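You operate a simulated robot arm through the tools that you are given. There is no shell and no other tool. Be economical: measure what you need, move in short steps, check, and stop when the job is done.

You run a simulated robot arm. Do the job below in one go: nothing can be reset, and whatever is moved stays where it is left.

TASK
Tape the adapter of the size on the job card.
Fine: set the turns by the winder's table, run it once, put the adapter in the green tray, switch off last.

Only the result counts: the job must be done as asked and must still hold three seconds after the hand-in. Knocking over, shifting, dropping, spilling or breaking anything else fails it.

THE ROBOT
A 7-joint arm with a two-finger parallel gripper, fixed in place. Base frame: the origin is at the foot of the arm, x ahead of it, y to its left, z up; the work surface is at about z = 0.85. Readings come in m, degrees, newtons and seconds.
With the tool pointing down near the work surface it reaches from about 0.24 to 0.68 m from the base axis. Its first joint turns from -66.0 to 66.0 degrees. Payload 2.4 kg.
The TCP is the grasp point between the finger pads, 0.03 m short of the fingertips. In the tool frame z runs along the fingers and y along their closing line. Largest opening 0.094 m; finger width 0.028, thickness 0.01; the body of the gripper, 0.05 by 0.096 m, starts 0.055 m behind the TCP.
Orientation is that of the tool frame in the base frame, as [roll, pitch, yaw] about the fixed x, y, z axes, in that order (R = Rz(yaw) Ry(pitch) Rx(roll)). With the fingers straight down and closing along the base's y, the tool's x points along the base's -x, its y along +y and its z along -z.

THE INTERFACE
- The arm moves only by the tool nudge_tool. Its argument "moves" is a list of rows, each an object of numbers (a shift or turn left out is 0, a gripper value left out holds the last): "tx", "ty", "tz": the shift along the tool's x, y, z in units of 300 mm (1.0 is 300 mm); "wx", "wy", "wz": the turn, a rotation vector about the tool's x, y, z in units of 180 degrees (1.0 is 180 degrees); "grip": the gripper command, from -1 (fully open) to 1 (shut), values between in proportion. In form: [{"tx": .., "ty": .., "tz": .., "wx": .., "wy": .., "wz": .., "grip": ..}, ...]. A call has 1 to 8 rows; each row is the pose to reach, as a shift and turn from the pose commanded when the call began, along the tool's axes at that moment. A call with a number of a shift or a turn outside -1 to 1 is refused whole. Each row takes 0.2 s and may step no farther than 0.05 m and 8.6 degrees from the row before; otherwise, or with a gripper value out of range, the whole call is refused. Where a pose cannot be reached the arm comes as near as it can. A force on the tool above 90 N (or 10 N above the force at the start of the call, whichever is more), or a blocked arm, ends the call early, and 0.2 s more pass. The fingers move at their own pace (about 0.153 m/s each) and stop on an object; they squeeze with about 44 N. The grip force told is the motor's: it shows also when the fingers shut on nothing. Time passes only in rows, and 0.2 s behind the last, so rows that repeat a pose let the fingers close. The reply holds the time, the measured pose of the TCP, the force on the tool along the base axes, the opening and the grip force, in the units named above and with some noise.
- Cameras (640 x 400 px; columns grow to the right, rows downward): "scene" is fixed at [0.0142, 0.457, 1.4691]; the picture's right is [-0.86, -0.51, 0.00], its down [-0.24, 0.41, -0.88] and it looks along [0.45, -0.76, -0.47] (base axes); focal length 366 px, centre (320, 200). "wrist" rides on the gripper at [-0.037, 0, -0.058] in the tool frame; the picture's right is [0.00, -1.00, 0.00], its down [0.97, 0.00, -0.24] and it looks along [0.24, 0.00, 0.97] (tool axes); focal length 218 px, centre (320, 200). There is no depth. A picture from a camera that has moved, and an enlarged one, comes with that camera's place and axes in the base frame and with its lens. The place of the scene camera against the robot may be out by one fixed shift of up to 0.025 m in any direction.
- capture(camera): a new picture of that camera. It takes no simulated time.
- inspect(camera, box): a new picture of the part [left, top, right, bottom] of that camera's present view, enlarged. It takes no simulated time.
- finish_job(): hands the job in; it is judged then, once.

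Work in short steps. Places have to be worked out from the pictures, the camera data and where the tool is seen: move nearer, look again, correct. Check each grasp and each placing, and mend what went wrong. You have 120 turns and 84 pictures in all, those below and enlarged ones among them. Open the gripper and draw the arm clear of the work before you hand the job in, unless the task says otherwise; then end with one line.

The tools are called after "Request:" by a JSON object that holds its "api" and its "payload". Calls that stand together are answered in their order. nudge_tool: Moves the arm, as the interface text tells. Its arguments: {"type":"object","properties":{"moves":{"type":"array"}},"required":["moves"]} The other tools are called the same way: capture (camera) takes a picture; inspect (camera, box) takes an enlarged picture of a part of a camera's view; finish_job () hands the job in.

At the start:

```text
clock: 0.0
ee_pos: [0.3727, -0.1201, 1.2174]
orientation: [180.0, 0.1, 179.9]
force: [-0.7, -0.2, 0.7]
gripper_width: 0.0939
grip_force: 0.1
```

scene: 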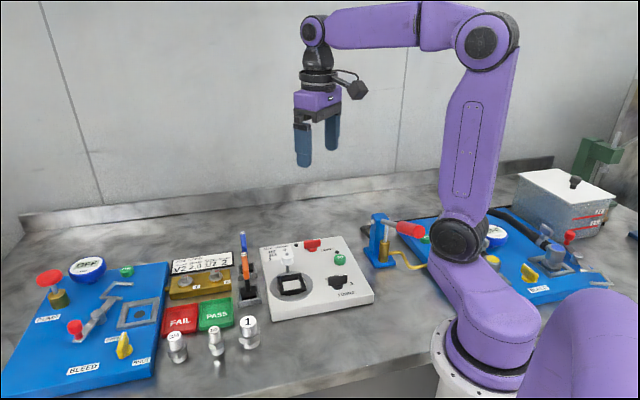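
wrist: 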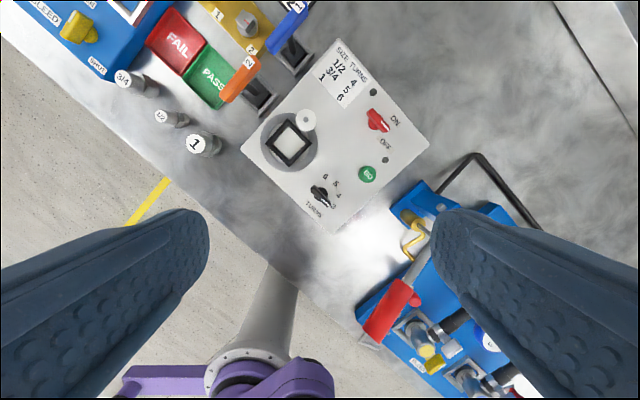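

The winder (white box) has a size/turns table, a turns knob, an on/off switch and a GO button. I'll enlarge the job card and the winder to read them.

Request:
{"api": "inspect", "payload": {"camera": "scene", "box": [150, 220, 390, 370]}}

Request:
{"api": "inspect", "payload": {"camera": "wrist", "box": [240, 30, 440, 240]}}

Request:
{"api": "inspect", "payload": {"camera": "scene", "box": [160, 245, 260, 307]}}

```text
2.67 times, centred on (270, 295) of scene
camera zoom: at [0.0142, 0.457, 1.4691], right [-0.86, -0.51, 0.0], down [-0.24, 0.41, -0.88], along [0.45, -0.76, -0.47], focal length 977 px, centre (453, -53)
```

zoom: 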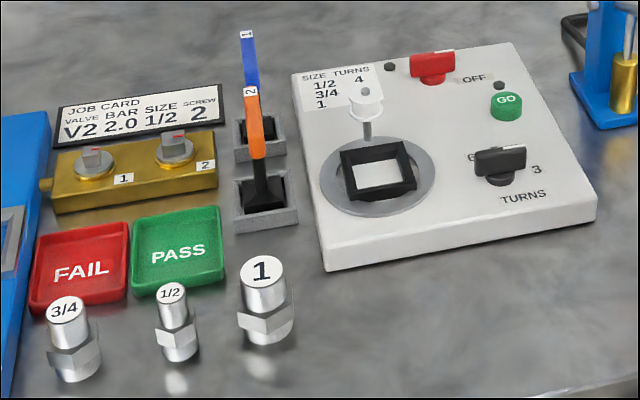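

```text
1.90 times, centred on (340, 135) of wrist
camera zoom: at [0.4096, -0.1218, 1.2742], right [0.0, -1.0, 0.0], down [-0.97, 0.0, 0.24], along [-0.24, 0.0, -0.97], focal length 416 px, centre (282, 324)
```

zoom: 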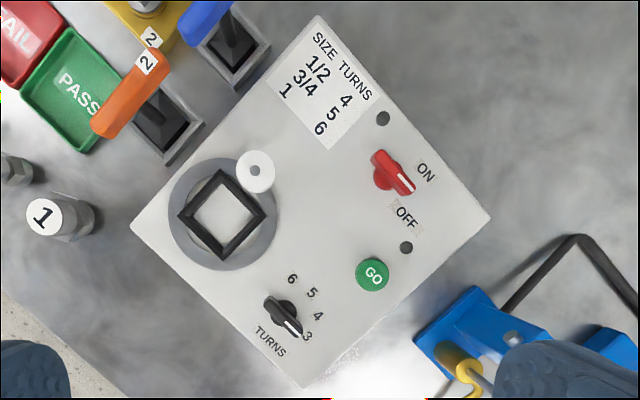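

```text
6.40 times, centred on (210, 276) of scene
camera zoom: at [0.0142, 0.457, 1.4691], right [-0.86, -0.51, 0.0], down [-0.24, 0.41, -0.88], along [0.45, -0.76, -0.47], focal length 2345 px, centre (1024, -286)
```

zoom: 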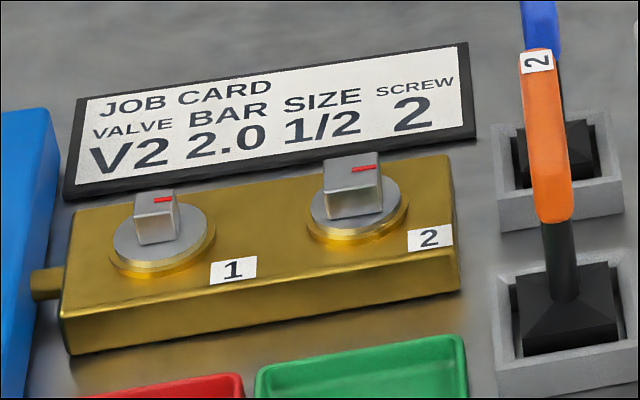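

The card says size 1/2, which the table gives as 4 turns. The knob looks to be at 3. I'll lower the arm over the winder for a closer look.

Request:
{"api": "nudge_tool", "payload": {"moves": [{"tx": -0.05, "ty": -0.025, "tz": 0.115, "grip": -1}, {"tx": -0.1, "ty": -0.05, "tz": 0.23}, {"tx": -0.15, "ty": -0.075, "tz": 0.345}, {"tx": -0.19, "ty": -0.1, "tz": 0.457}]}}

Request:
{"api": "capture", "payload": {"camera": "wrist"}}

Request:
{"api": "capture", "payload": {"camera": "scene"}}

```text
clock: 1.0
ee_pos: [0.4281, -0.1512, 1.0796]
orientation: [180.0, 0.0, 179.9]
force: [0.7, 0.3, 0.8]
gripper_width: 0.094
grip_force: 0.0
```

```text
78 pictures are left
camera wrist: at [0.4647, -0.1522, 1.1365], right [0.0, -1.0, 0.0], down [-0.97, 0.0, 0.24], along [-0.24, 0.0, -0.97], focal length 218 px, centre (320, 200)
```

wrist: 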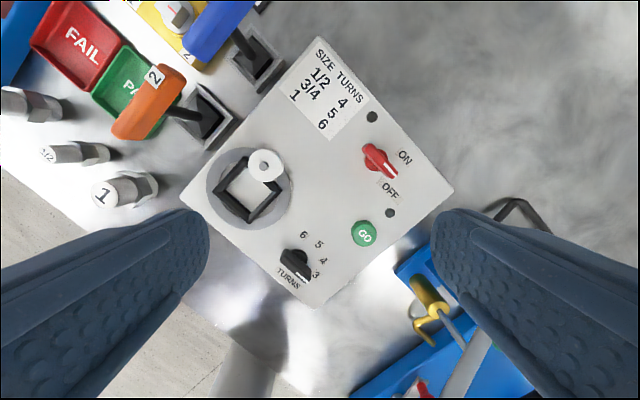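

```text
77 pictures are left
```

scene: 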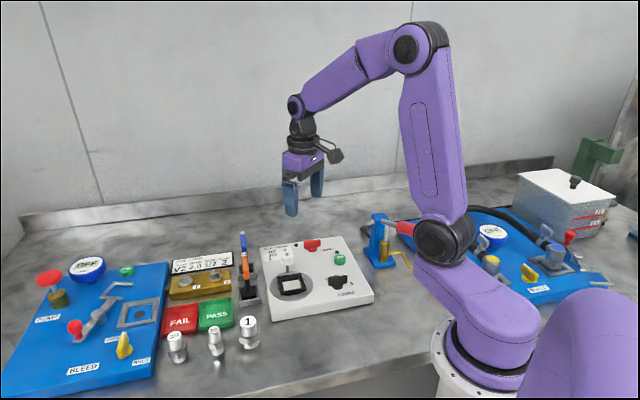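

From the two wrist views I triangulated these positions:

| Item | Position |
|---|---|
| Adapter 1/2, top | (0.455, 0.137, 0.900) |
| Knob | (0.328, -0.122, 0.895) |
| GO button | (0.362, -0.203, 0.893) |
| Switch | (0.450, -0.214, 0.90) |
| Holder | (0.413, -0.07) |

Next I'll enlarge the controls to see how they point.

Request:
{"api": "inspect", "payload": {"camera": "wrist", "box": [260, 210, 356, 300]}}

Request:
{"api": "inspect", "payload": {"camera": "wrist", "box": [340, 100, 440, 230]}}

Request:
{"api": "inspect", "payload": {"camera": "scene", "box": [260, 230, 380, 320]}}

```text
4.44 times, centred on (308, 255) of wrist
camera zoom: at [0.4647, -0.1522, 1.1365], right [0.0, -1.0, 0.0], down [-0.97, 0.0, 0.24], along [-0.24, 0.0, -0.97], focal length 970 px, centre (373, -44)
```

zoom: 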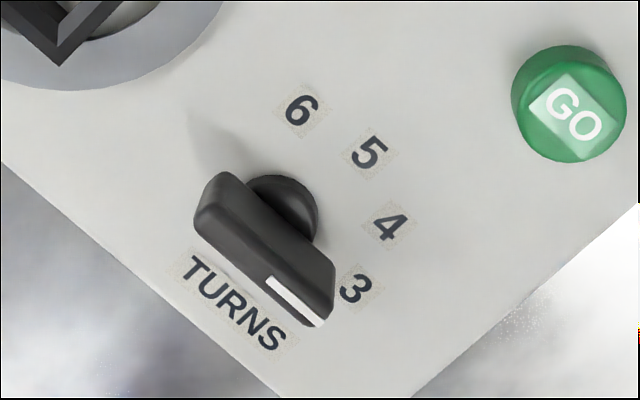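

```text
3.08 times, centred on (390, 165) of wrist
camera zoom: at [0.4647, -0.1522, 1.1365], right [0.0, -1.0, 0.0], down [-0.97, 0.0, 0.24], along [-0.24, 0.0, -0.97], focal length 672 px, centre (105, 308)
```

zoom: 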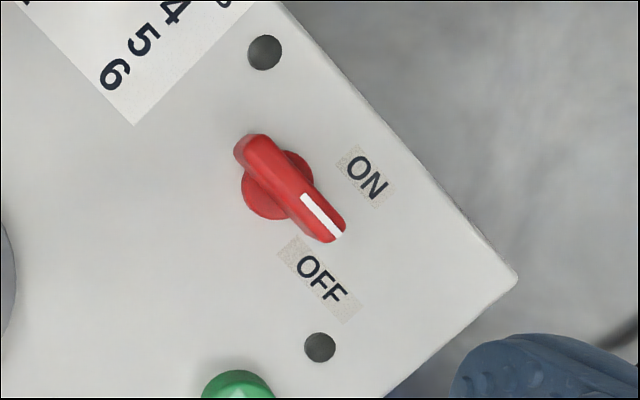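

```text
4.44 times, centred on (320, 275) of scene
camera zoom: at [0.0142, 0.457, 1.4691], right [-0.86, -0.51, 0.0], down [-0.24, 0.41, -0.88], along [0.45, -0.76, -0.47], focal length 1629 px, centre (320, -133)
```

zoom: 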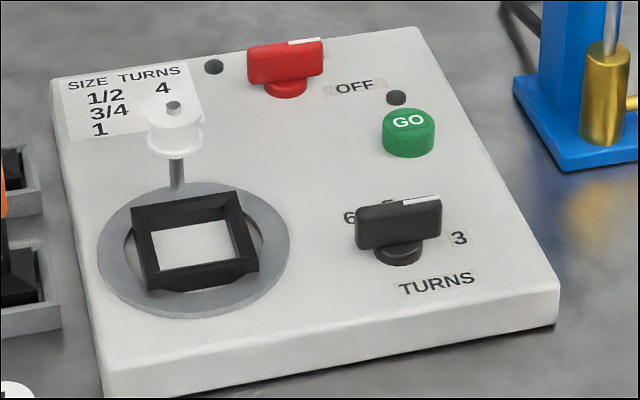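

The knob points at 3 with its bar along base (-1,-1), and 4 is about 45° counter-clockwise. The switch is just above the OFF label. I'll move over the knob, turning the tool +45° on the way.

Request:
{"api": "nudge_tool", "payload": {"moves": [{"tx": 0.057, "ty": 0.0156, "tz": 0.0445, "wz": -0.0417}, {"tx": 0.113, "ty": 0.031, "tz": 0.089, "wz": -0.0833}, {"tx": 0.17, "ty": 0.0467, "tz": 0.1335, "wz": -0.125}, {"tx": 0.227, "ty": 0.062, "tz": 0.178, "wz": -0.1667}, {"tx": 0.283, "ty": 0.078, "tz": 0.2225, "wz": -0.2083}, {"tx": 0.34, "ty": 0.0933, "tz": 0.267, "wz": -0.25}]}}

Request:
{"api": "capture", "payload": {"camera": "wrist"}}

```text
clock: 2.4
ee_pos: [0.3279, -0.1227, 1.0003]
orientation: [-179.9, 0.1, -134.9]
force: [0.2, 0.1, 0.1]
gripper_width: 0.0941
grip_force: 0.1
```

```text
73 pictures are left
camera wrist: at [0.3545, -0.0982, 1.0577], right [0.71, -0.71, 0.0], down [-0.69, -0.69, 0.24], along [-0.17, -0.17, -0.97], focal length 218 px, centre (320, 200)
```

wrist: 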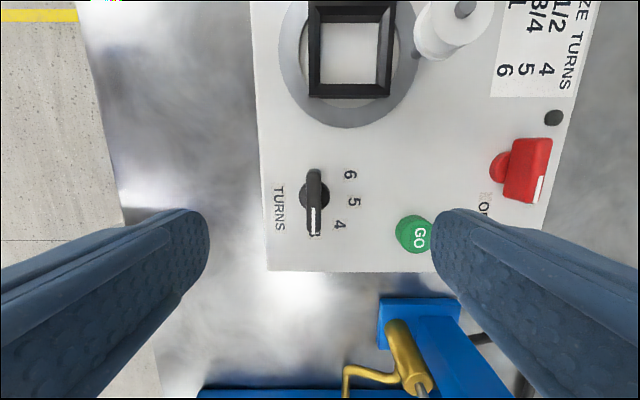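

The bar is lined up with the fingers, about 4 mm off in tool x and y. I'll correct that, narrow the fingers and go down around it.

Request:
{"api": "nudge_tool", "payload": {"moves": [{"tx": 0.0133, "ty": 0.0133, "tz": 0.07, "grip": -0.1}, {"tx": 0.0133, "ty": 0.0133, "tz": 0.14}, {"tx": 0.0133, "ty": 0.0133, "tz": 0.2}, {"tx": 0.0133, "ty": 0.0133, "tz": 0.25}, {"tx": 0.0133, "ty": 0.0133, "tz": 0.275}]}}

Request:
{"api": "capture", "payload": {"camera": "wrist"}}

Request:
{"api": "inspect", "payload": {"camera": "scene", "box": [260, 200, 380, 320]}}

```text
clock: 3.6
ee_pos: [0.3216, -0.1229, 0.9166]
orientation: [180.0, 0.0, -135.0]
force: [-0.3, -0.2, -0.3]
gripper_width: 0.0516
grip_force: 0.1
```

```text
72 pictures are left
camera wrist: at [0.3479, -0.0971, 0.9742], right [0.71, -0.71, 0.0], down [-0.69, -0.69, 0.24], along [-0.17, -0.17, -0.97], focal length 218 px, centre (320, 200)
```

wrist: 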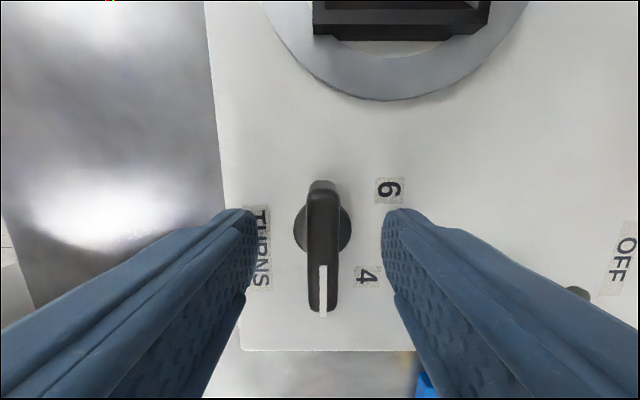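

```text
3.33 times, centred on (320, 260) of scene
camera zoom: at [0.0142, 0.457, 1.4691], right [-0.86, -0.51, 0.0], down [-0.24, 0.41, -0.88], along [0.45, -0.76, -0.47], focal length 1222 px, centre (320, 0)
```

zoom: 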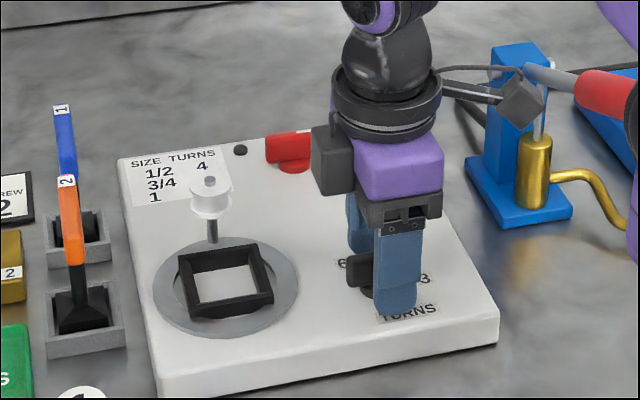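

The fingers straddle the bar and it is centred between them. I'll close on it.

Request:
{"api": "nudge_tool", "payload": {"moves": [{"grip": 0.4}, {"grip": 1}, {"grip": 1}, {"grip": 1}]}}

```text
clock: 4.6
ee_pos: [0.3217, -0.1229, 0.917]
orientation: [-179.9, 0.2, -135.0]
force: [7.1, -9.9, -11.2]
gripper_width: 0.0107
grip_force: 44.7
```

The fingers hold the bar at 10.7 mm. I'll turn it about 42° counter-clockwise and look.

Request:
{"api": "nudge_tool", "payload": {"moves": [{"wz": -0.04}, {"wz": -0.08}, {"wz": -0.12}, {"wz": -0.16}, {"wz": -0.2}, {"wz": -0.233}, {"wz": -0.233}]}}

Request:
{"api": "capture", "payload": {"camera": "wrist"}}

```text
clock: 6.2
ee_pos: [0.3218, -0.1232, 0.916]
orientation: [-179.8, 0.0, -93.0]
force: [15.4, -13.4, -17.6]
gripper_width: 0.0107
grip_force: 45.3
```

```text
70 pictures are left
camera wrist: at [0.3249, -0.0872, 0.9744], right [1.0, -0.05, 0.0], down [-0.05, -0.97, 0.24], along [-0.01, -0.24, -0.97], focal length 218 px, centre (320, 200)
```

wrist: 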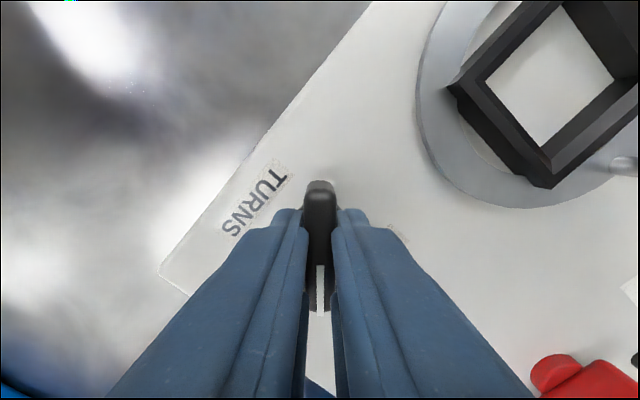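

The knob turned with the hand. I'll release, rise and check where it points.

Request:
{"api": "nudge_tool", "payload": {"moves": [{"grip": 0.4}, {"grip": 0}, {"grip": 0, "tz": -0.1}, {"grip": -0.5, "tz": -0.2}, {"grip": -1, "tz": -0.3}, {"grip": -1, "tz": -0.3}]}}

Request:
{"api": "inspect", "payload": {"camera": "wrist", "box": [240, 120, 420, 280]}}

```text
clock: 7.6
ee_pos: [0.3216, -0.1225, 1.0071]
orientation: [180.0, 0.0, -92.9]
force: [0.3, 0.2, 0.4]
gripper_width: 0.0939
grip_force: 0.0
```

```text
2.50 times, centred on (330, 200) of wrist
camera zoom: at [0.3245, -0.0864, 1.0644], right [1.0, -0.05, 0.0], down [-0.05, -0.97, 0.24], along [-0.01, -0.24, -0.97], focal length 546 px, centre (295, 200)
```

zoom: 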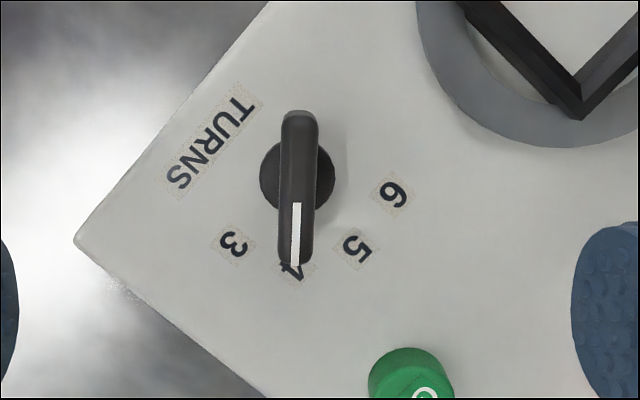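

The knob points at 4. I'll now travel to above the 1/2 adapter, back at yaw -135 so the fingers close across the line of adapters.

Request:
{"api": "nudge_tool", "payload": {"moves": [{"tx": -0.127, "ty": -0.057, "tz": -0.08, "wz": 0.0333}, {"tx": -0.254, "ty": -0.114, "tz": -0.15, "wz": 0.0667}, {"tx": -0.381, "ty": -0.171, "tz": -0.15, "wz": 0.1}, {"tx": -0.508, "ty": -0.228, "tz": -0.15, "wz": 0.1333}, {"tx": -0.635, "ty": -0.285, "tz": -0.15, "wz": 0.1667}, {"tx": -0.762, "ty": -0.342, "tz": -0.15, "wz": 0.2}, {"tx": -0.889, "ty": -0.398, "tz": -0.15, "wz": 0.2333}]}}

Request:
{"api": "capture", "payload": {"camera": "wrist"}}

Request:
{"api": "capture", "payload": {"camera": "scene"}}

```text
clock: 9.2
ee_pos: [0.4547, 0.138, 1.0517]
orientation: [-180.0, 0.0, -135.1]
force: [-0.7, 1.0, 0.6]
gripper_width: 0.0943
grip_force: 0.0
```

```text
68 pictures are left
camera wrist: at [0.4809, 0.164, 1.1102], right [0.7, -0.71, 0.0], down [-0.69, -0.68, 0.24], along [-0.17, -0.17, -0.97], focal length 218 px, centre (320, 200)
```

wrist: 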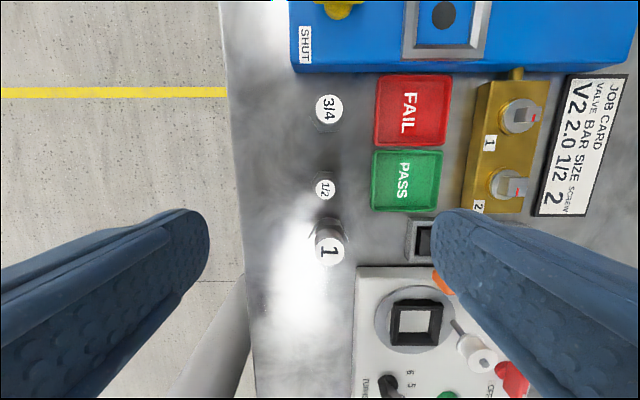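

```text
67 pictures are left
```

scene: 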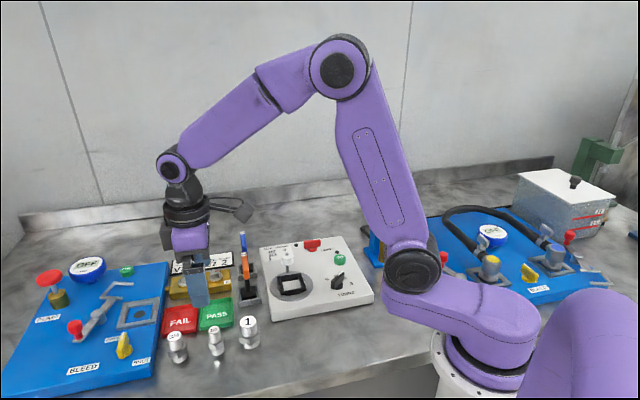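

The 1/2 adapter is almost under the tool. I'll enlarge it to find its centre.

Request:
{"api": "inspect", "payload": {"camera": "wrist", "box": [280, 150, 376, 220]}}

Request:
{"api": "inspect", "payload": {"camera": "scene", "box": [160, 300, 280, 375]}}

```text
5.71 times, centred on (328, 185) of wrist
camera zoom: at [0.4809, 0.164, 1.1102], right [0.7, -0.71, 0.0], down [-0.69, -0.68, 0.24], along [-0.17, -0.17, -0.97], focal length 1247 px, centre (274, 286)
```

zoom: 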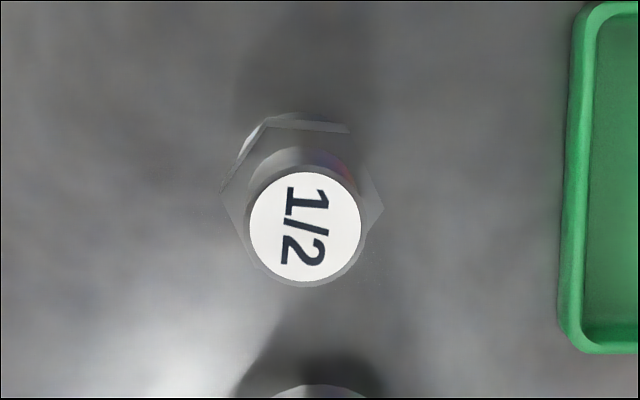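

```text
5.33 times, centred on (220, 338) of scene
camera zoom: at [0.0142, 0.457, 1.4691], right [-0.86, -0.51, 0.0], down [-0.24, 0.41, -0.88], along [0.45, -0.76, -0.47], focal length 1954 px, centre (853, -533)
```

zoom: 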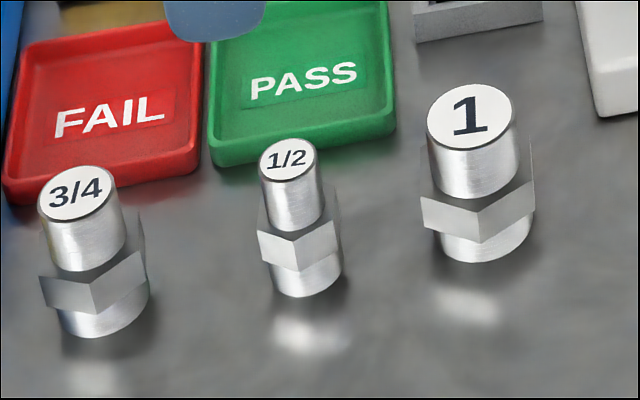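

The adapter axis is at about (0.4553, 0.131), with a 19 mm cylinder above a hex whose top is near z=0.873. I'll go down with the fingertips just above the hex.

Request:
{"api": "nudge_tool", "payload": {"moves": [{"tx": 0.015, "ty": -0.0177, "tz": 0.14, "grip": -0.3}, {"tx": 0.015, "ty": -0.0177, "tz": 0.28}, {"tx": 0.015, "ty": -0.0177, "tz": 0.38}, {"tx": 0.015, "ty": -0.0177, "tz": 0.38}]}}

Request:
{"api": "capture", "payload": {"camera": "wrist"}}

```text
clock: 10.2
ee_pos: [0.4563, 0.1315, 0.9377]
orientation: [180.0, 0.1, -135.0]
force: [-0.3, -0.5, -0.4]
gripper_width: 0.0611
grip_force: 0.0
```

```text
64 pictures are left
camera wrist: at [0.4819, 0.1557, 0.9955], right [0.71, -0.71, 0.0], down [-0.69, -0.69, 0.24], along [-0.17, -0.17, -0.97], focal length 218 px, centre (320, 200)
```

wrist: 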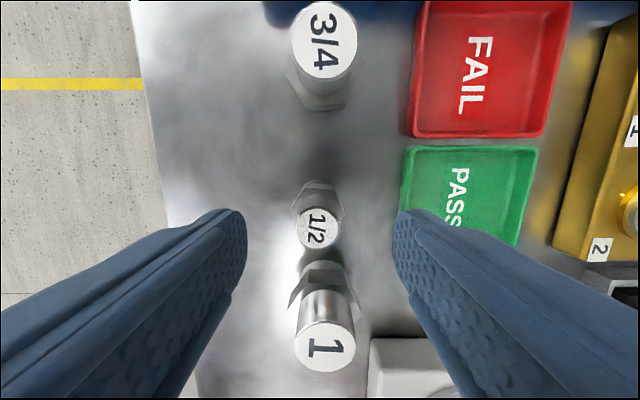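

The adapter is centred. I'll go down the last 32 mm and close.

Request:
{"api": "nudge_tool", "payload": {"moves": [{"ty": 0.003, "tz": 0.06}, {"ty": 0.003, "tz": 0.105}, {"ty": 0.003, "tz": 0.105}, {"ty": 0.003, "tz": 0.105, "grip": 0.4}, {"ty": 0.003, "tz": 0.105, "grip": 1}, {"ty": 0.003, "tz": 0.105, "grip": 1}, {"ty": 0.003, "tz": 0.105, "grip": 1}]}}

Request:
{"api": "inspect", "payload": {"camera": "scene", "box": [160, 280, 280, 375]}}

```text
clock: 11.8
ee_pos: [0.4561, 0.1315, 0.9062]
orientation: [179.9, 0.0, -135.1]
force: [0.0, -0.4, -0.6]
gripper_width: 0.0272
grip_force: 43.9
```

```text
4.21 times, centred on (220, 328) of scene
camera zoom: at [0.0142, 0.457, 1.4691], right [-0.86, -0.51, 0.0], down [-0.24, 0.41, -0.88], along [0.45, -0.76, -0.47], focal length 1543 px, centre (741, -337)
```

zoom: 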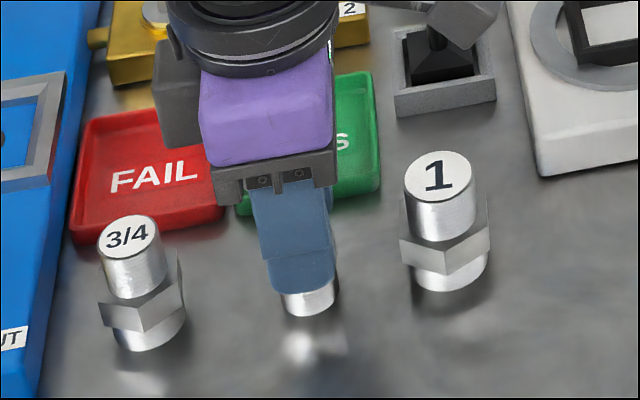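

The width of 27 mm means the tips caught the hex corners rather than the cylinder. I'll open, rise 9 mm and grip again.

Request:
{"api": "nudge_tool", "payload": {"moves": [{"grip": 0}, {"grip": 0}, {"tz": -0.03, "grip": 0}, {"tz": -0.03, "grip": 0}, {"tz": -0.03, "grip": 0.5}, {"tz": -0.03, "grip": 1}, {"tz": -0.03, "grip": 1}, {"tz": -0.03, "grip": 1}]}}

Request:
{"api": "inspect", "payload": {"camera": "scene", "box": [160, 280, 280, 375]}}

Request:
{"api": "capture", "payload": {"camera": "wrist"}}

```text
clock: 13.6
ee_pos: [0.4556, 0.1317, 0.9158]
orientation: [-179.9, 0.1, -135.0]
force: [-0.6, 0.9, 1.1]
gripper_width: 0.019
grip_force: 44.0
```

```text
4.21 times, centred on (220, 328) of scene
camera zoom: at [0.0141, 0.457, 1.4691], right [-0.86, -0.51, 0.0], down [-0.24, 0.41, -0.88], along [0.45, -0.76, -0.47], focal length 1543 px, centre (741, -337)
```

zoom: 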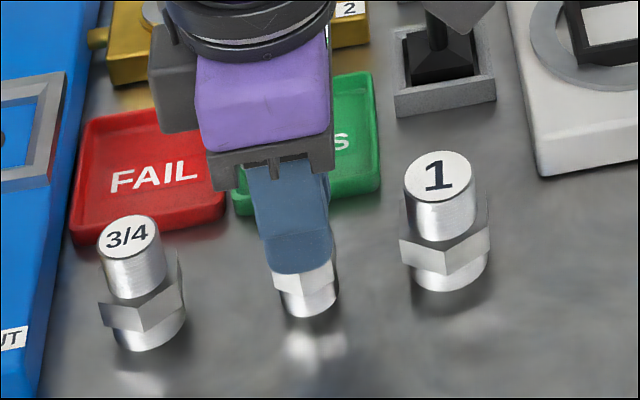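

```text
61 pictures are left
camera wrist: at [0.4818, 0.1563, 0.9728], right [0.71, -0.71, 0.0], down [-0.69, -0.69, 0.24], along [-0.17, -0.17, -0.97], focal length 218 px, centre (320, 200)
```

wrist: 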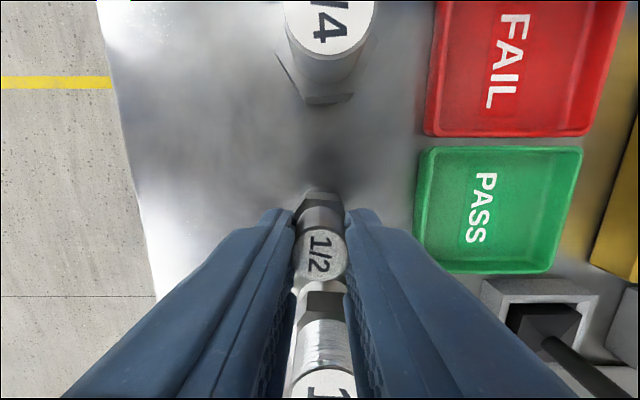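

I now hold the cylinder at 19 mm, with the adapter bottom 66 mm below the TCP. The spool lies in the (1,-1) direction from the holder, so I'll insert at yaw 135 to keep the fingers off it. First a straight lift.

Request:
{"api": "nudge_tool", "payload": {"moves": [{"tz": -0.05}, {"tz": -0.2}, {"tz": -0.35}, {"tz": -0.5}, {"tz": -0.58}]}}

Request:
{"api": "capture", "payload": {"camera": "scene"}}

```text
clock: 14.8
ee_pos: [0.4558, 0.1339, 1.0899]
orientation: [-179.9, 0.0, -135.0]
force: [0.3, 0.0, -1.4]
gripper_width: 0.019
grip_force: 43.8
```

```text
60 pictures are left
```

scene: 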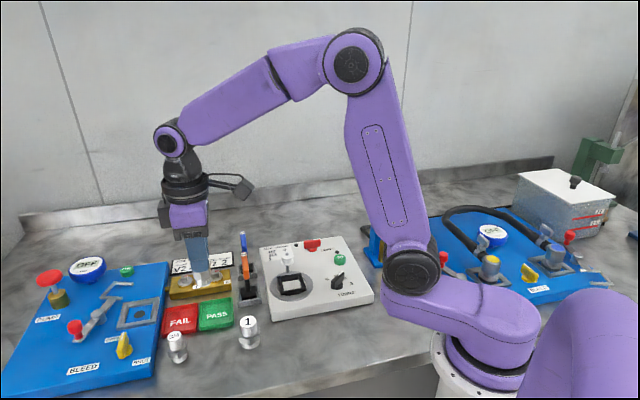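

The adapter came up cleanly. I'll carry it to above the holder, turning about -60° on the way.

Request:
{"api": "nudge_tool", "payload": {"moves": [{"tx": 0.073, "ty": -0.047, "wz": 0.0417}, {"tx": 0.146, "ty": -0.095, "wz": 0.0833}, {"tx": 0.218, "ty": -0.142, "wz": 0.125}, {"tx": 0.291, "ty": -0.19, "wz": 0.1667}, {"tx": 0.364, "ty": -0.237, "wz": 0.2083}, {"tx": 0.437, "ty": -0.284, "wz": 0.25}, {"tx": 0.51, "ty": -0.332, "wz": 0.2917}, {"tx": 0.582, "ty": -0.379, "wz": 0.3333}]}}

Request:
{"api": "nudge_tool", "payload": {"moves": [{"wz": 0.0417}, {"wz": 0.0833}, {"wz": 0.125}, {"wz": 0.1667}, {"wz": 0.1667}]}}

Request:
{"api": "capture", "payload": {"camera": "wrist"}}

Request:
{"api": "inspect", "payload": {"camera": "scene", "box": [230, 170, 390, 320]}}

```text
clock: 16.6
ee_pos: [0.4119, -0.074, 1.0898]
orientation: [180.0, 0.0, 164.7]
force: [-0.2, 0.0, 0.1]
gripper_width: 0.0189
grip_force: 43.8
```

```text
clock: 17.8
ee_pos: [0.4128, -0.0735, 1.09]
orientation: [-180.0, 0.2, 134.9]
force: [0.5, -0.8, -1.7]
gripper_width: 0.0191
grip_force: 44.1
```

```text
59 pictures are left
camera wrist: at [0.4384, -0.1005, 1.147], right [-0.71, -0.71, 0.0], down [-0.68, 0.69, 0.24], along [-0.17, 0.17, -0.97], focal length 218 px, centre (320, 200)
```

wrist: 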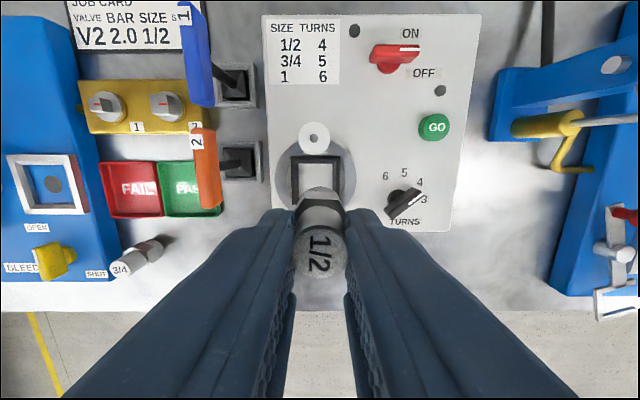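

```text
2.67 times, centred on (310, 245) of scene
camera zoom: at [0.0142, 0.457, 1.4691], right [-0.86, -0.51, 0.0], down [-0.24, 0.41, -0.88], along [0.45, -0.76, -0.47], focal length 977 px, centre (347, 80)
```

zoom: 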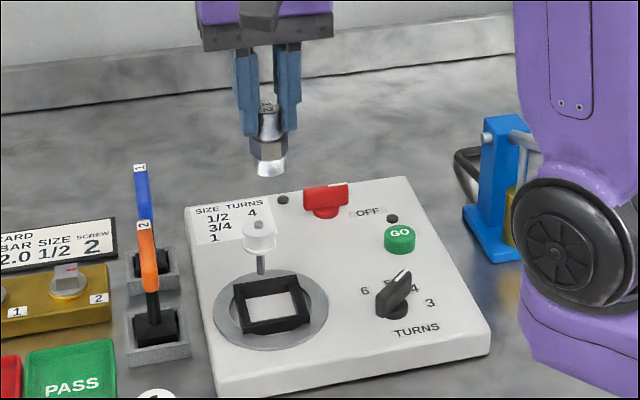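

The holder frame is partly hidden behind the adapter. I'll enlarge it to fix its centre.

Request:
{"api": "inspect", "payload": {"camera": "wrist", "box": [256, 110, 384, 240]}}

```text
3.08 times, centred on (320, 175) of wrist
camera zoom: at [0.4384, -0.1005, 1.147], right [-0.71, -0.71, 0.0], down [-0.68, 0.69, 0.24], along [-0.17, 0.17, -0.97], focal length 672 px, centre (320, 277)
```

zoom: 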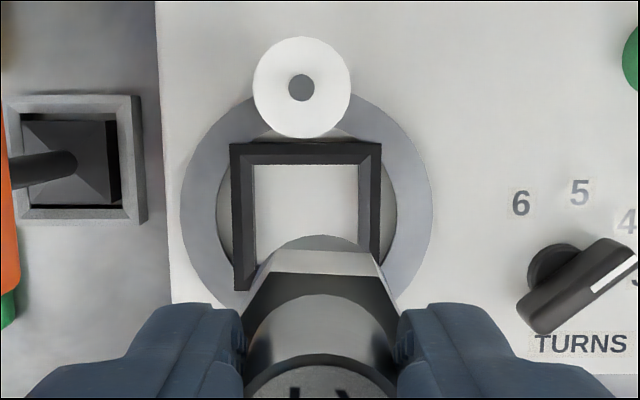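

The holder centre is about 2 mm in tool x and 5 mm in tool y from here. I'll correct that, descend to just above the spool height and look again.

Request:
{"api": "nudge_tool", "payload": {"moves": [{"tx": 0.0067, "ty": 0.0177, "tz": 0.1}, {"tx": 0.0067, "ty": 0.0177, "tz": 0.2}, {"tx": 0.0067, "ty": 0.0177, "tz": 0.3}, {"tx": 0.0067, "ty": 0.0177, "tz": 0.3}]}}

Request:
{"api": "capture", "payload": {"camera": "wrist"}}

Request:
{"api": "inspect", "payload": {"camera": "scene", "box": [240, 200, 360, 320]}}

```text
clock: 18.8
ee_pos: [0.4146, -0.069, 1.0002]
orientation: [180.0, -0.1, 135.0]
force: [0.1, -0.7, -0.9]
gripper_width: 0.0192
grip_force: 43.9
```

```text
56 pictures are left
camera wrist: at [0.4407, -0.0966, 1.0578], right [-0.71, -0.71, 0.0], down [-0.69, 0.69, 0.24], along [-0.17, 0.17, -0.97], focal length 218 px, centre (320, 200)
```

wrist: 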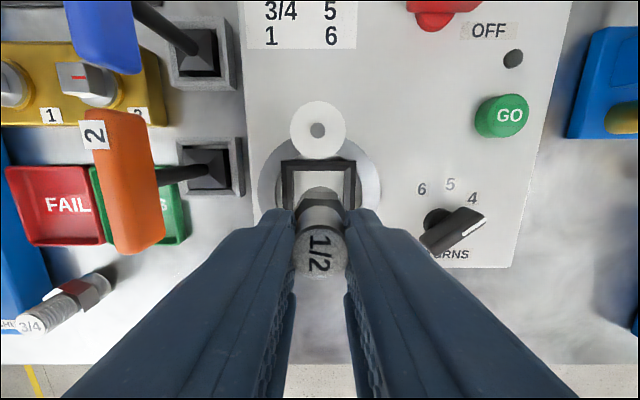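

```text
3.33 times, centred on (300, 260) of scene
camera zoom: at [0.0142, 0.457, 1.4691], right [-0.86, -0.51, 0.0], down [-0.24, 0.41, -0.88], along [0.45, -0.76, -0.47], focal length 1222 px, centre (387, 0)
```

zoom: 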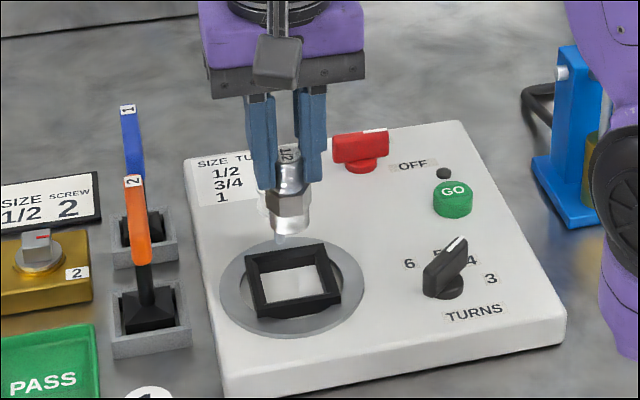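

The columns line up. I'll enlarge the holder to check the distance along tool x.

Request:
{"api": "inspect", "payload": {"camera": "wrist", "box": [250, 100, 390, 240]}}

```text
2.86 times, centred on (320, 170) of wrist
camera zoom: at [0.4407, -0.0966, 1.0578], right [-0.71, -0.71, 0.0], down [-0.69, 0.69, 0.24], along [-0.17, 0.17, -0.97], focal length 624 px, centre (320, 286)
```

zoom: 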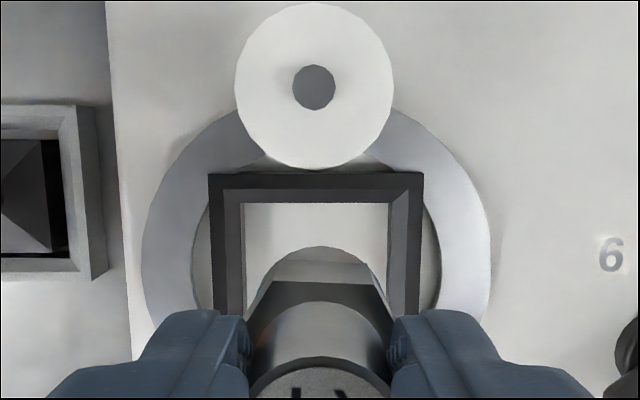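

The corrections are +2.7 mm in tool x and +1.2 mm in tool y. I'll lower to just above the expected seating height.

Request:
{"api": "nudge_tool", "payload": {"moves": [{"tx": 0.009, "ty": 0.004, "tz": 0.05}, {"tx": 0.009, "ty": 0.004, "tz": 0.1}, {"tx": 0.009, "ty": 0.004, "tz": 0.14}, {"tx": 0.009, "ty": 0.004, "tz": 0.16}]}}

Request:
{"api": "capture", "payload": {"camera": "wrist"}}

Request:
{"api": "inspect", "payload": {"camera": "scene", "box": [250, 220, 340, 310]}}

```text
clock: 19.8
ee_pos: [0.4137, -0.0652, 0.9516]
orientation: [-179.9, 0.0, 134.9]
force: [0.3, 0.3, -0.6]
gripper_width: 0.0191
grip_force: 44.6
```

```text
53 pictures are left
camera wrist: at [0.4403, -0.0922, 1.009], right [-0.71, -0.71, 0.0], down [-0.69, 0.69, 0.24], along [-0.17, 0.17, -0.97], focal length 218 px, centre (320, 200)
```

wrist: 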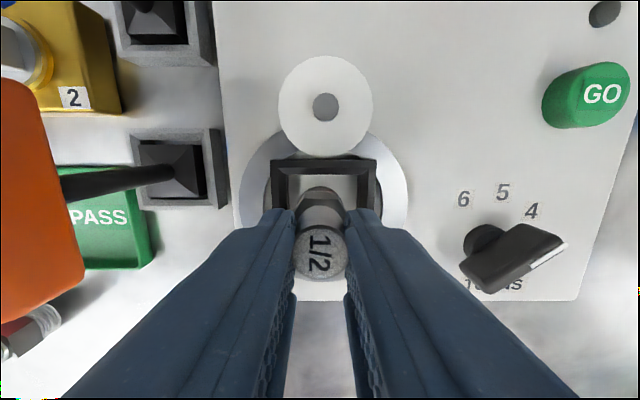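

```text
4.44 times, centred on (295, 265) of scene
camera zoom: at [0.0142, 0.457, 1.4691], right [-0.86, -0.51, 0.0], down [-0.24, 0.41, -0.88], along [0.45, -0.76, -0.47], focal length 1629 px, centre (431, -89)
```

zoom: 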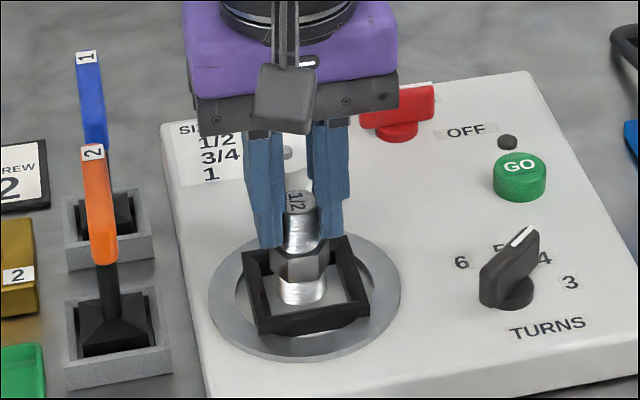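

The adapter is inside the frame and nearly down. I'll check its centring in the wrist view before the last few millimetres.

Request:
{"api": "inspect", "payload": {"camera": "wrist", "box": [250, 130, 390, 280]}}

Request:
{"api": "inspect", "payload": {"camera": "scene", "box": [280, 255, 340, 305]}}

```text
2.67 times, centred on (320, 205) of wrist
camera zoom: at [0.4403, -0.0922, 1.009], right [-0.71, -0.71, 0.0], down [-0.69, 0.69, 0.24], along [-0.17, 0.17, -0.97], focal length 582 px, centre (320, 187)
```

zoom: 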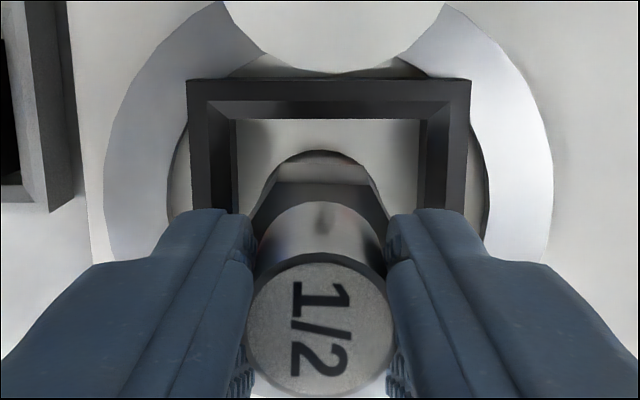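

```text
8.00 times, centred on (310, 280) of scene
camera zoom: at [0.0142, 0.457, 1.4691], right [-0.86, -0.51, 0.0], down [-0.24, 0.41, -0.88], along [0.45, -0.76, -0.47], focal length 2932 px, centre (400, -440)
```

zoom: 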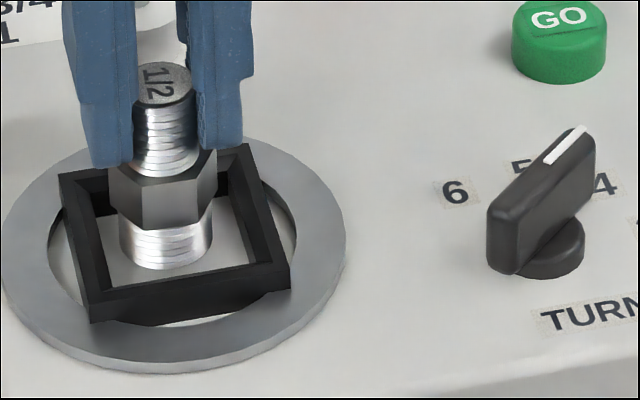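

The frame centre is about 1.7 mm towards -y and 1.5 mm towards -x in the tool frame. I'll correct that and ease down in small steps while watching the force.

Request:
{"api": "nudge_tool", "payload": {"moves": [{"tx": -0.005, "ty": -0.0055}, {"tx": -0.005, "ty": -0.0055, "tz": 0.007}, {"tx": -0.005, "ty": -0.0055, "tz": 0.014}, {"tx": -0.005, "ty": -0.0055, "tz": 0.014}]}}

```text
clock: 20.8
ee_pos: [0.4137, -0.0666, 0.9471]
orientation: [180.0, 0.0, 134.9]
force: [0.9, 0.6, -1.1]
gripper_width: 0.0194
grip_force: 43.8
```

No contact yet at TCP 0.947, so I'll keep going in 1.5 mm steps.

Request:
{"api": "nudge_tool", "payload": {"moves": [{"tz": 0.005}, {"tz": 0.01}, {"tz": 0.01}]}}

Request:
{"api": "inspect", "payload": {"camera": "scene", "box": [280, 255, 340, 305]}}

```text
clock: 21.6
ee_pos: [0.4133, -0.0673, 0.9455]
orientation: [180.0, 0.0, 135.0]
force: [-6.3, 3.3, 36.3]
gripper_width: 0.019
grip_force: 43.8
```

```text
8.00 times, centred on (310, 280) of scene
camera zoom: at [0.0135, 0.4572, 1.469], right [-0.86, -0.51, 0.0], down [-0.24, 0.41, -0.88], along [0.45, -0.76, -0.47], focal length 2932 px, centre (400, -440)
```

zoom: 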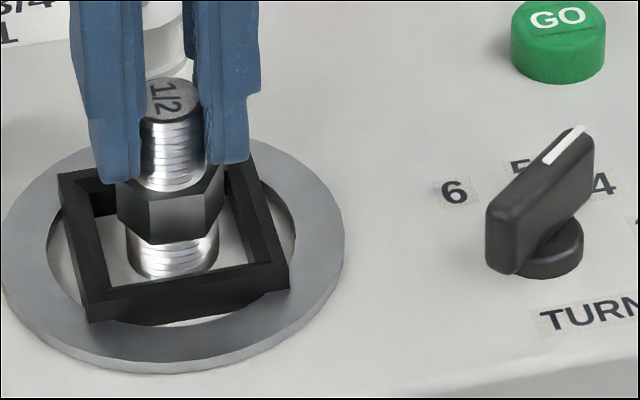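

It touched the floor at TCP 0.9455 with 36 N. I'll ease off slightly, open and lift away.

Request:
{"api": "nudge_tool", "payload": {"moves": [{"tz": -0.004}, {"tz": -0.004, "grip": 0.4}, {"tz": -0.004, "grip": 0.1}, {"tz": -0.004, "grip": 0.1}, {"tz": -0.1, "grip": 0.1}, {"tz": -0.2, "grip": 0.1}, {"tz": -0.3, "grip": 0.1}]}}

Request:
{"api": "capture", "payload": {"camera": "wrist"}}

Request:
{"api": "inspect", "payload": {"camera": "scene", "box": [250, 220, 380, 310]}}

```text
clock: 23.2
ee_pos: [0.4129, -0.0681, 1.0345]
orientation: [-180.0, 0.1, 134.9]
force: [-0.4, 0.6, 0.5]
gripper_width: 0.0422
grip_force: 0.1
```

```text
48 pictures are left
camera wrist: at [0.4398, -0.0946, 1.0913], right [-0.71, -0.71, 0.0], down [-0.69, 0.69, 0.24], along [-0.17, 0.17, -0.97], focal length 218 px, centre (320, 200)
```

wrist: 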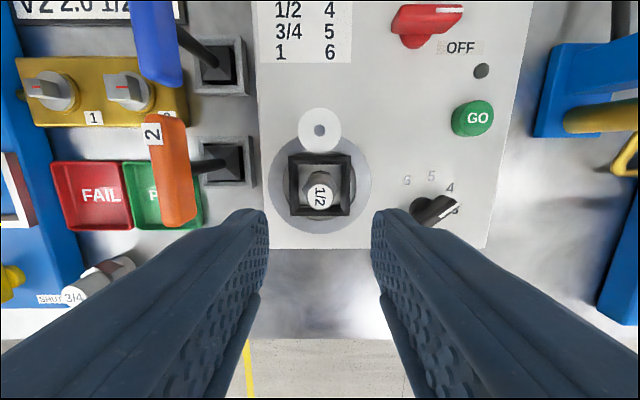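

```text
4.44 times, centred on (315, 265) of scene
camera zoom: at [0.0142, 0.457, 1.4691], right [-0.86, -0.51, 0.0], down [-0.24, 0.41, -0.88], along [0.45, -0.76, -0.47], focal length 1629 px, centre (342, -89)
```

zoom: 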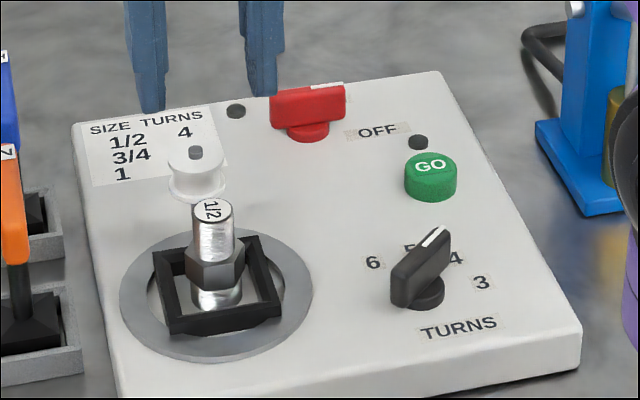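

The adapter stands in the holder. I'll check the centring, and move over the red switch at yaw -135 so the fingers can straddle the bar.

Request:
{"api": "inspect", "payload": {"camera": "wrist", "box": [260, 100, 380, 240]}}

Request:
{"api": "inspect", "payload": {"camera": "wrist", "box": [370, 0, 520, 140]}}

```text
2.86 times, centred on (320, 170) of wrist
camera zoom: at [0.4398, -0.0946, 1.0913], right [-0.71, -0.71, 0.0], down [-0.69, 0.69, 0.24], along [-0.17, 0.17, -0.97], focal length 624 px, centre (320, 286)
```

zoom: 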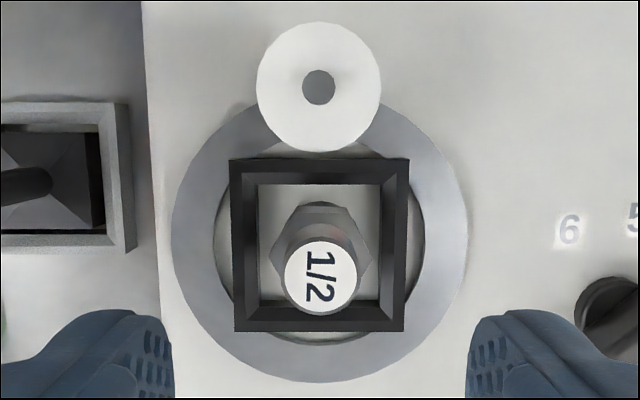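

```text
2.86 times, centred on (445, 70) of wrist
camera zoom: at [0.4398, -0.0946, 1.0913], right [-0.71, -0.71, 0.0], down [-0.69, 0.69, 0.24], along [-0.17, 0.17, -0.97], focal length 624 px, centre (-37, 571)
```

zoom: 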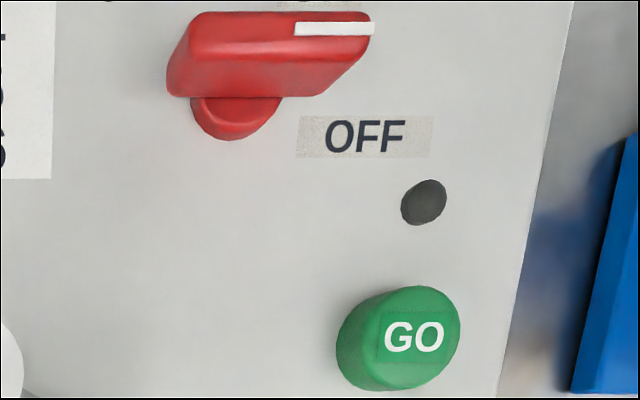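

The adapter is well centred. The switch bar points to OFF, with ON counter-clockwise of it. I'll move above the switch and turn the tool to yaw -135.

Request:
{"api": "nudge_tool", "payload": {"moves": [{"tx": -0.072, "ty": -0.043, "wz": -0.0455}, {"tx": -0.144, "ty": -0.086, "wz": -0.091}, {"tx": -0.216, "ty": -0.129, "wz": -0.1365}, {"tx": -0.287, "ty": -0.171, "wz": -0.182}, {"tx": -0.359, "ty": -0.214, "wz": -0.2275}, {"tx": -0.431, "ty": -0.257, "wz": -0.273}, {"tx": -0.431, "ty": -0.257, "wz": -0.3185}, {"tx": -0.431, "ty": -0.257, "wz": -0.364}]}}

Request:
{"api": "nudge_tool", "payload": {"moves": [{"wz": -0.0455, "grip": -1}, {"wz": -0.091}, {"wz": -0.136}, {"wz": -0.136}]}}

Request:
{"api": "capture", "payload": {"camera": "wrist"}}

```text
clock: 25.0
ee_pos: [0.4504, -0.2136, 1.0344]
orientation: [-179.9, 0.0, -159.2]
force: [-0.5, -0.2, -0.9]
gripper_width: 0.0419
grip_force: 0.1
```

```text
clock: 26.0
ee_pos: [0.451, -0.2132, 1.0342]
orientation: [-180.0, -0.1, -135.0]
force: [0.5, -1.1, 0.6]
gripper_width: 0.094
grip_force: 0.1
```

```text
44 pictures are left
camera wrist: at [0.4759, -0.1884, 1.0919], right [0.71, -0.71, 0.0], down [-0.69, -0.69, 0.24], along [-0.17, -0.17, -0.97], focal length 218 px, centre (320, 200)
```

wrist: 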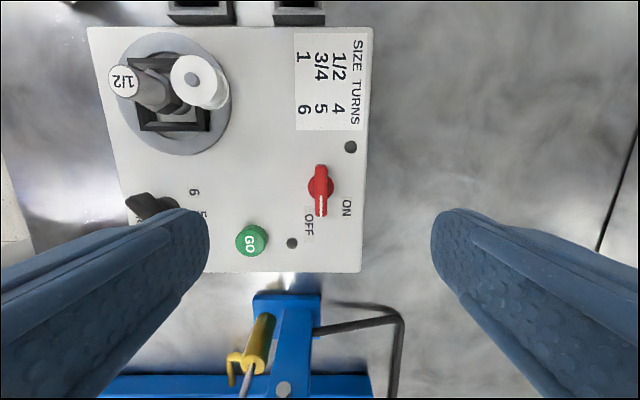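

Request:
{"api": "inspect", "payload": {"camera": "wrist", "box": [270, 140, 390, 260]}}

```text
3.33 times, centred on (330, 200) of wrist
camera zoom: at [0.4759, -0.1884, 1.0919], right [0.71, -0.71, 0.0], down [-0.69, -0.69, 0.24], along [-0.17, -0.17, -0.97], focal length 728 px, centre (287, 200)
```

zoom: 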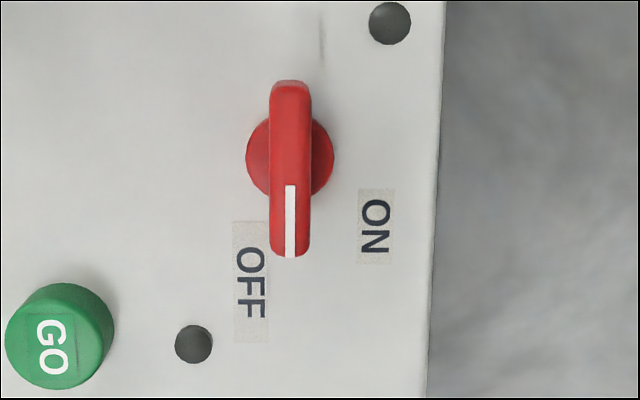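

The bar is centred to within 2 mm. ON lies about 50° counter-clockwise. I'll narrow the fingers and go down around the bar.

Request:
{"api": "nudge_tool", "payload": {"moves": [{"tx": 0.0067, "ty": -0.002, "tz": 0.1, "grip": -0.1}, {"tx": 0.0067, "ty": -0.002, "tz": 0.2}, {"tx": 0.0067, "ty": -0.002, "tz": 0.3}, {"tx": 0.0067, "ty": -0.002, "tz": 0.36}, {"tx": 0.0067, "ty": -0.002, "tz": 0.39}, {"tx": 0.0067, "ty": -0.002, "tz": 0.39, "grip": 0.4}, {"tx": 0.0067, "ty": -0.002, "tz": 0.39, "grip": 1}, {"tx": 0.0067, "ty": -0.002, "tz": 0.39, "grip": 1}]}}

Request:
{"api": "capture", "payload": {"camera": "wrist"}}

```text
clock: 27.8
ee_pos: [0.4506, -0.2155, 0.9166]
orientation: [-179.8, 0.1, -135.1]
force: [9.6, -7.0, -9.9]
gripper_width: 0.0109
grip_force: 44.9
```

```text
42 pictures are left
camera wrist: at [0.4757, -0.1897, 0.9746], right [0.71, -0.71, 0.0], down [-0.69, -0.69, 0.24], along [-0.17, -0.17, -0.97], focal length 218 px, centre (320, 200)
```

wrist: 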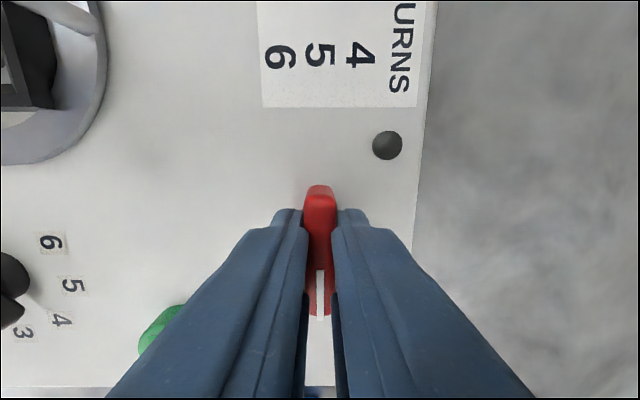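

The bar is gripped at 10.9 mm. I'll turn it 50° counter-clockwise towards ON.

Request:
{"api": "nudge_tool", "payload": {"moves": [{"wz": -0.04}, {"wz": -0.08}, {"wz": -0.12}, {"wz": -0.16}, {"wz": -0.2}, {"wz": -0.24}, {"wz": -0.278}, {"wz": -0.278}]}}

Request:
{"api": "inspect", "payload": {"camera": "scene", "box": [250, 210, 380, 310]}}

Request:
{"api": "capture", "payload": {"camera": "wrist"}}

```text
clock: 29.6
ee_pos: [0.4489, -0.2148, 0.9164]
orientation: [179.9, 0.0, -84.8]
force: [5.9, 0.3, -17.1]
gripper_width: 0.0107
grip_force: 44.9
```

```text
4.00 times, centred on (315, 260) of scene
camera zoom: at [0.0145, 0.457, 1.4691], right [-0.86, -0.51, 0.0], down [-0.24, 0.41, -0.88], along [0.45, -0.76, -0.47], focal length 1466 px, centre (340, -40)
```

zoom: 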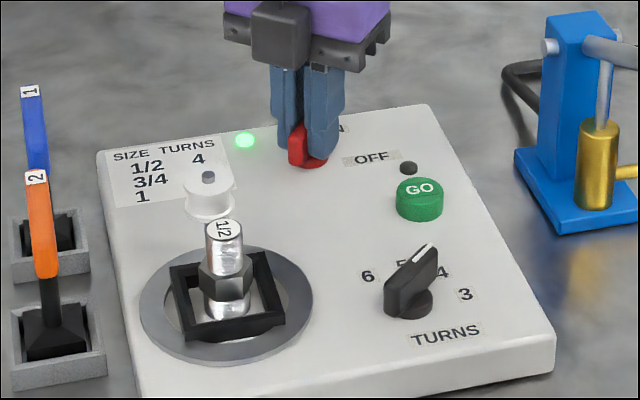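

```text
40 pictures are left
camera wrist: at [0.4458, -0.1789, 0.9746], right [1.0, 0.09, 0.0], down [0.09, -0.97, 0.24], along [0.02, -0.24, -0.97], focal length 218 px, centre (320, 200)
```

wrist: 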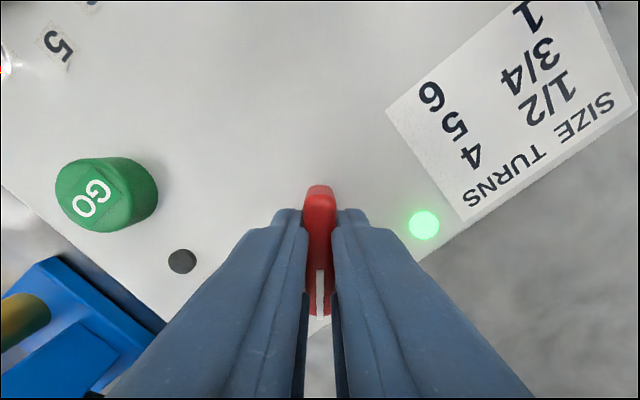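

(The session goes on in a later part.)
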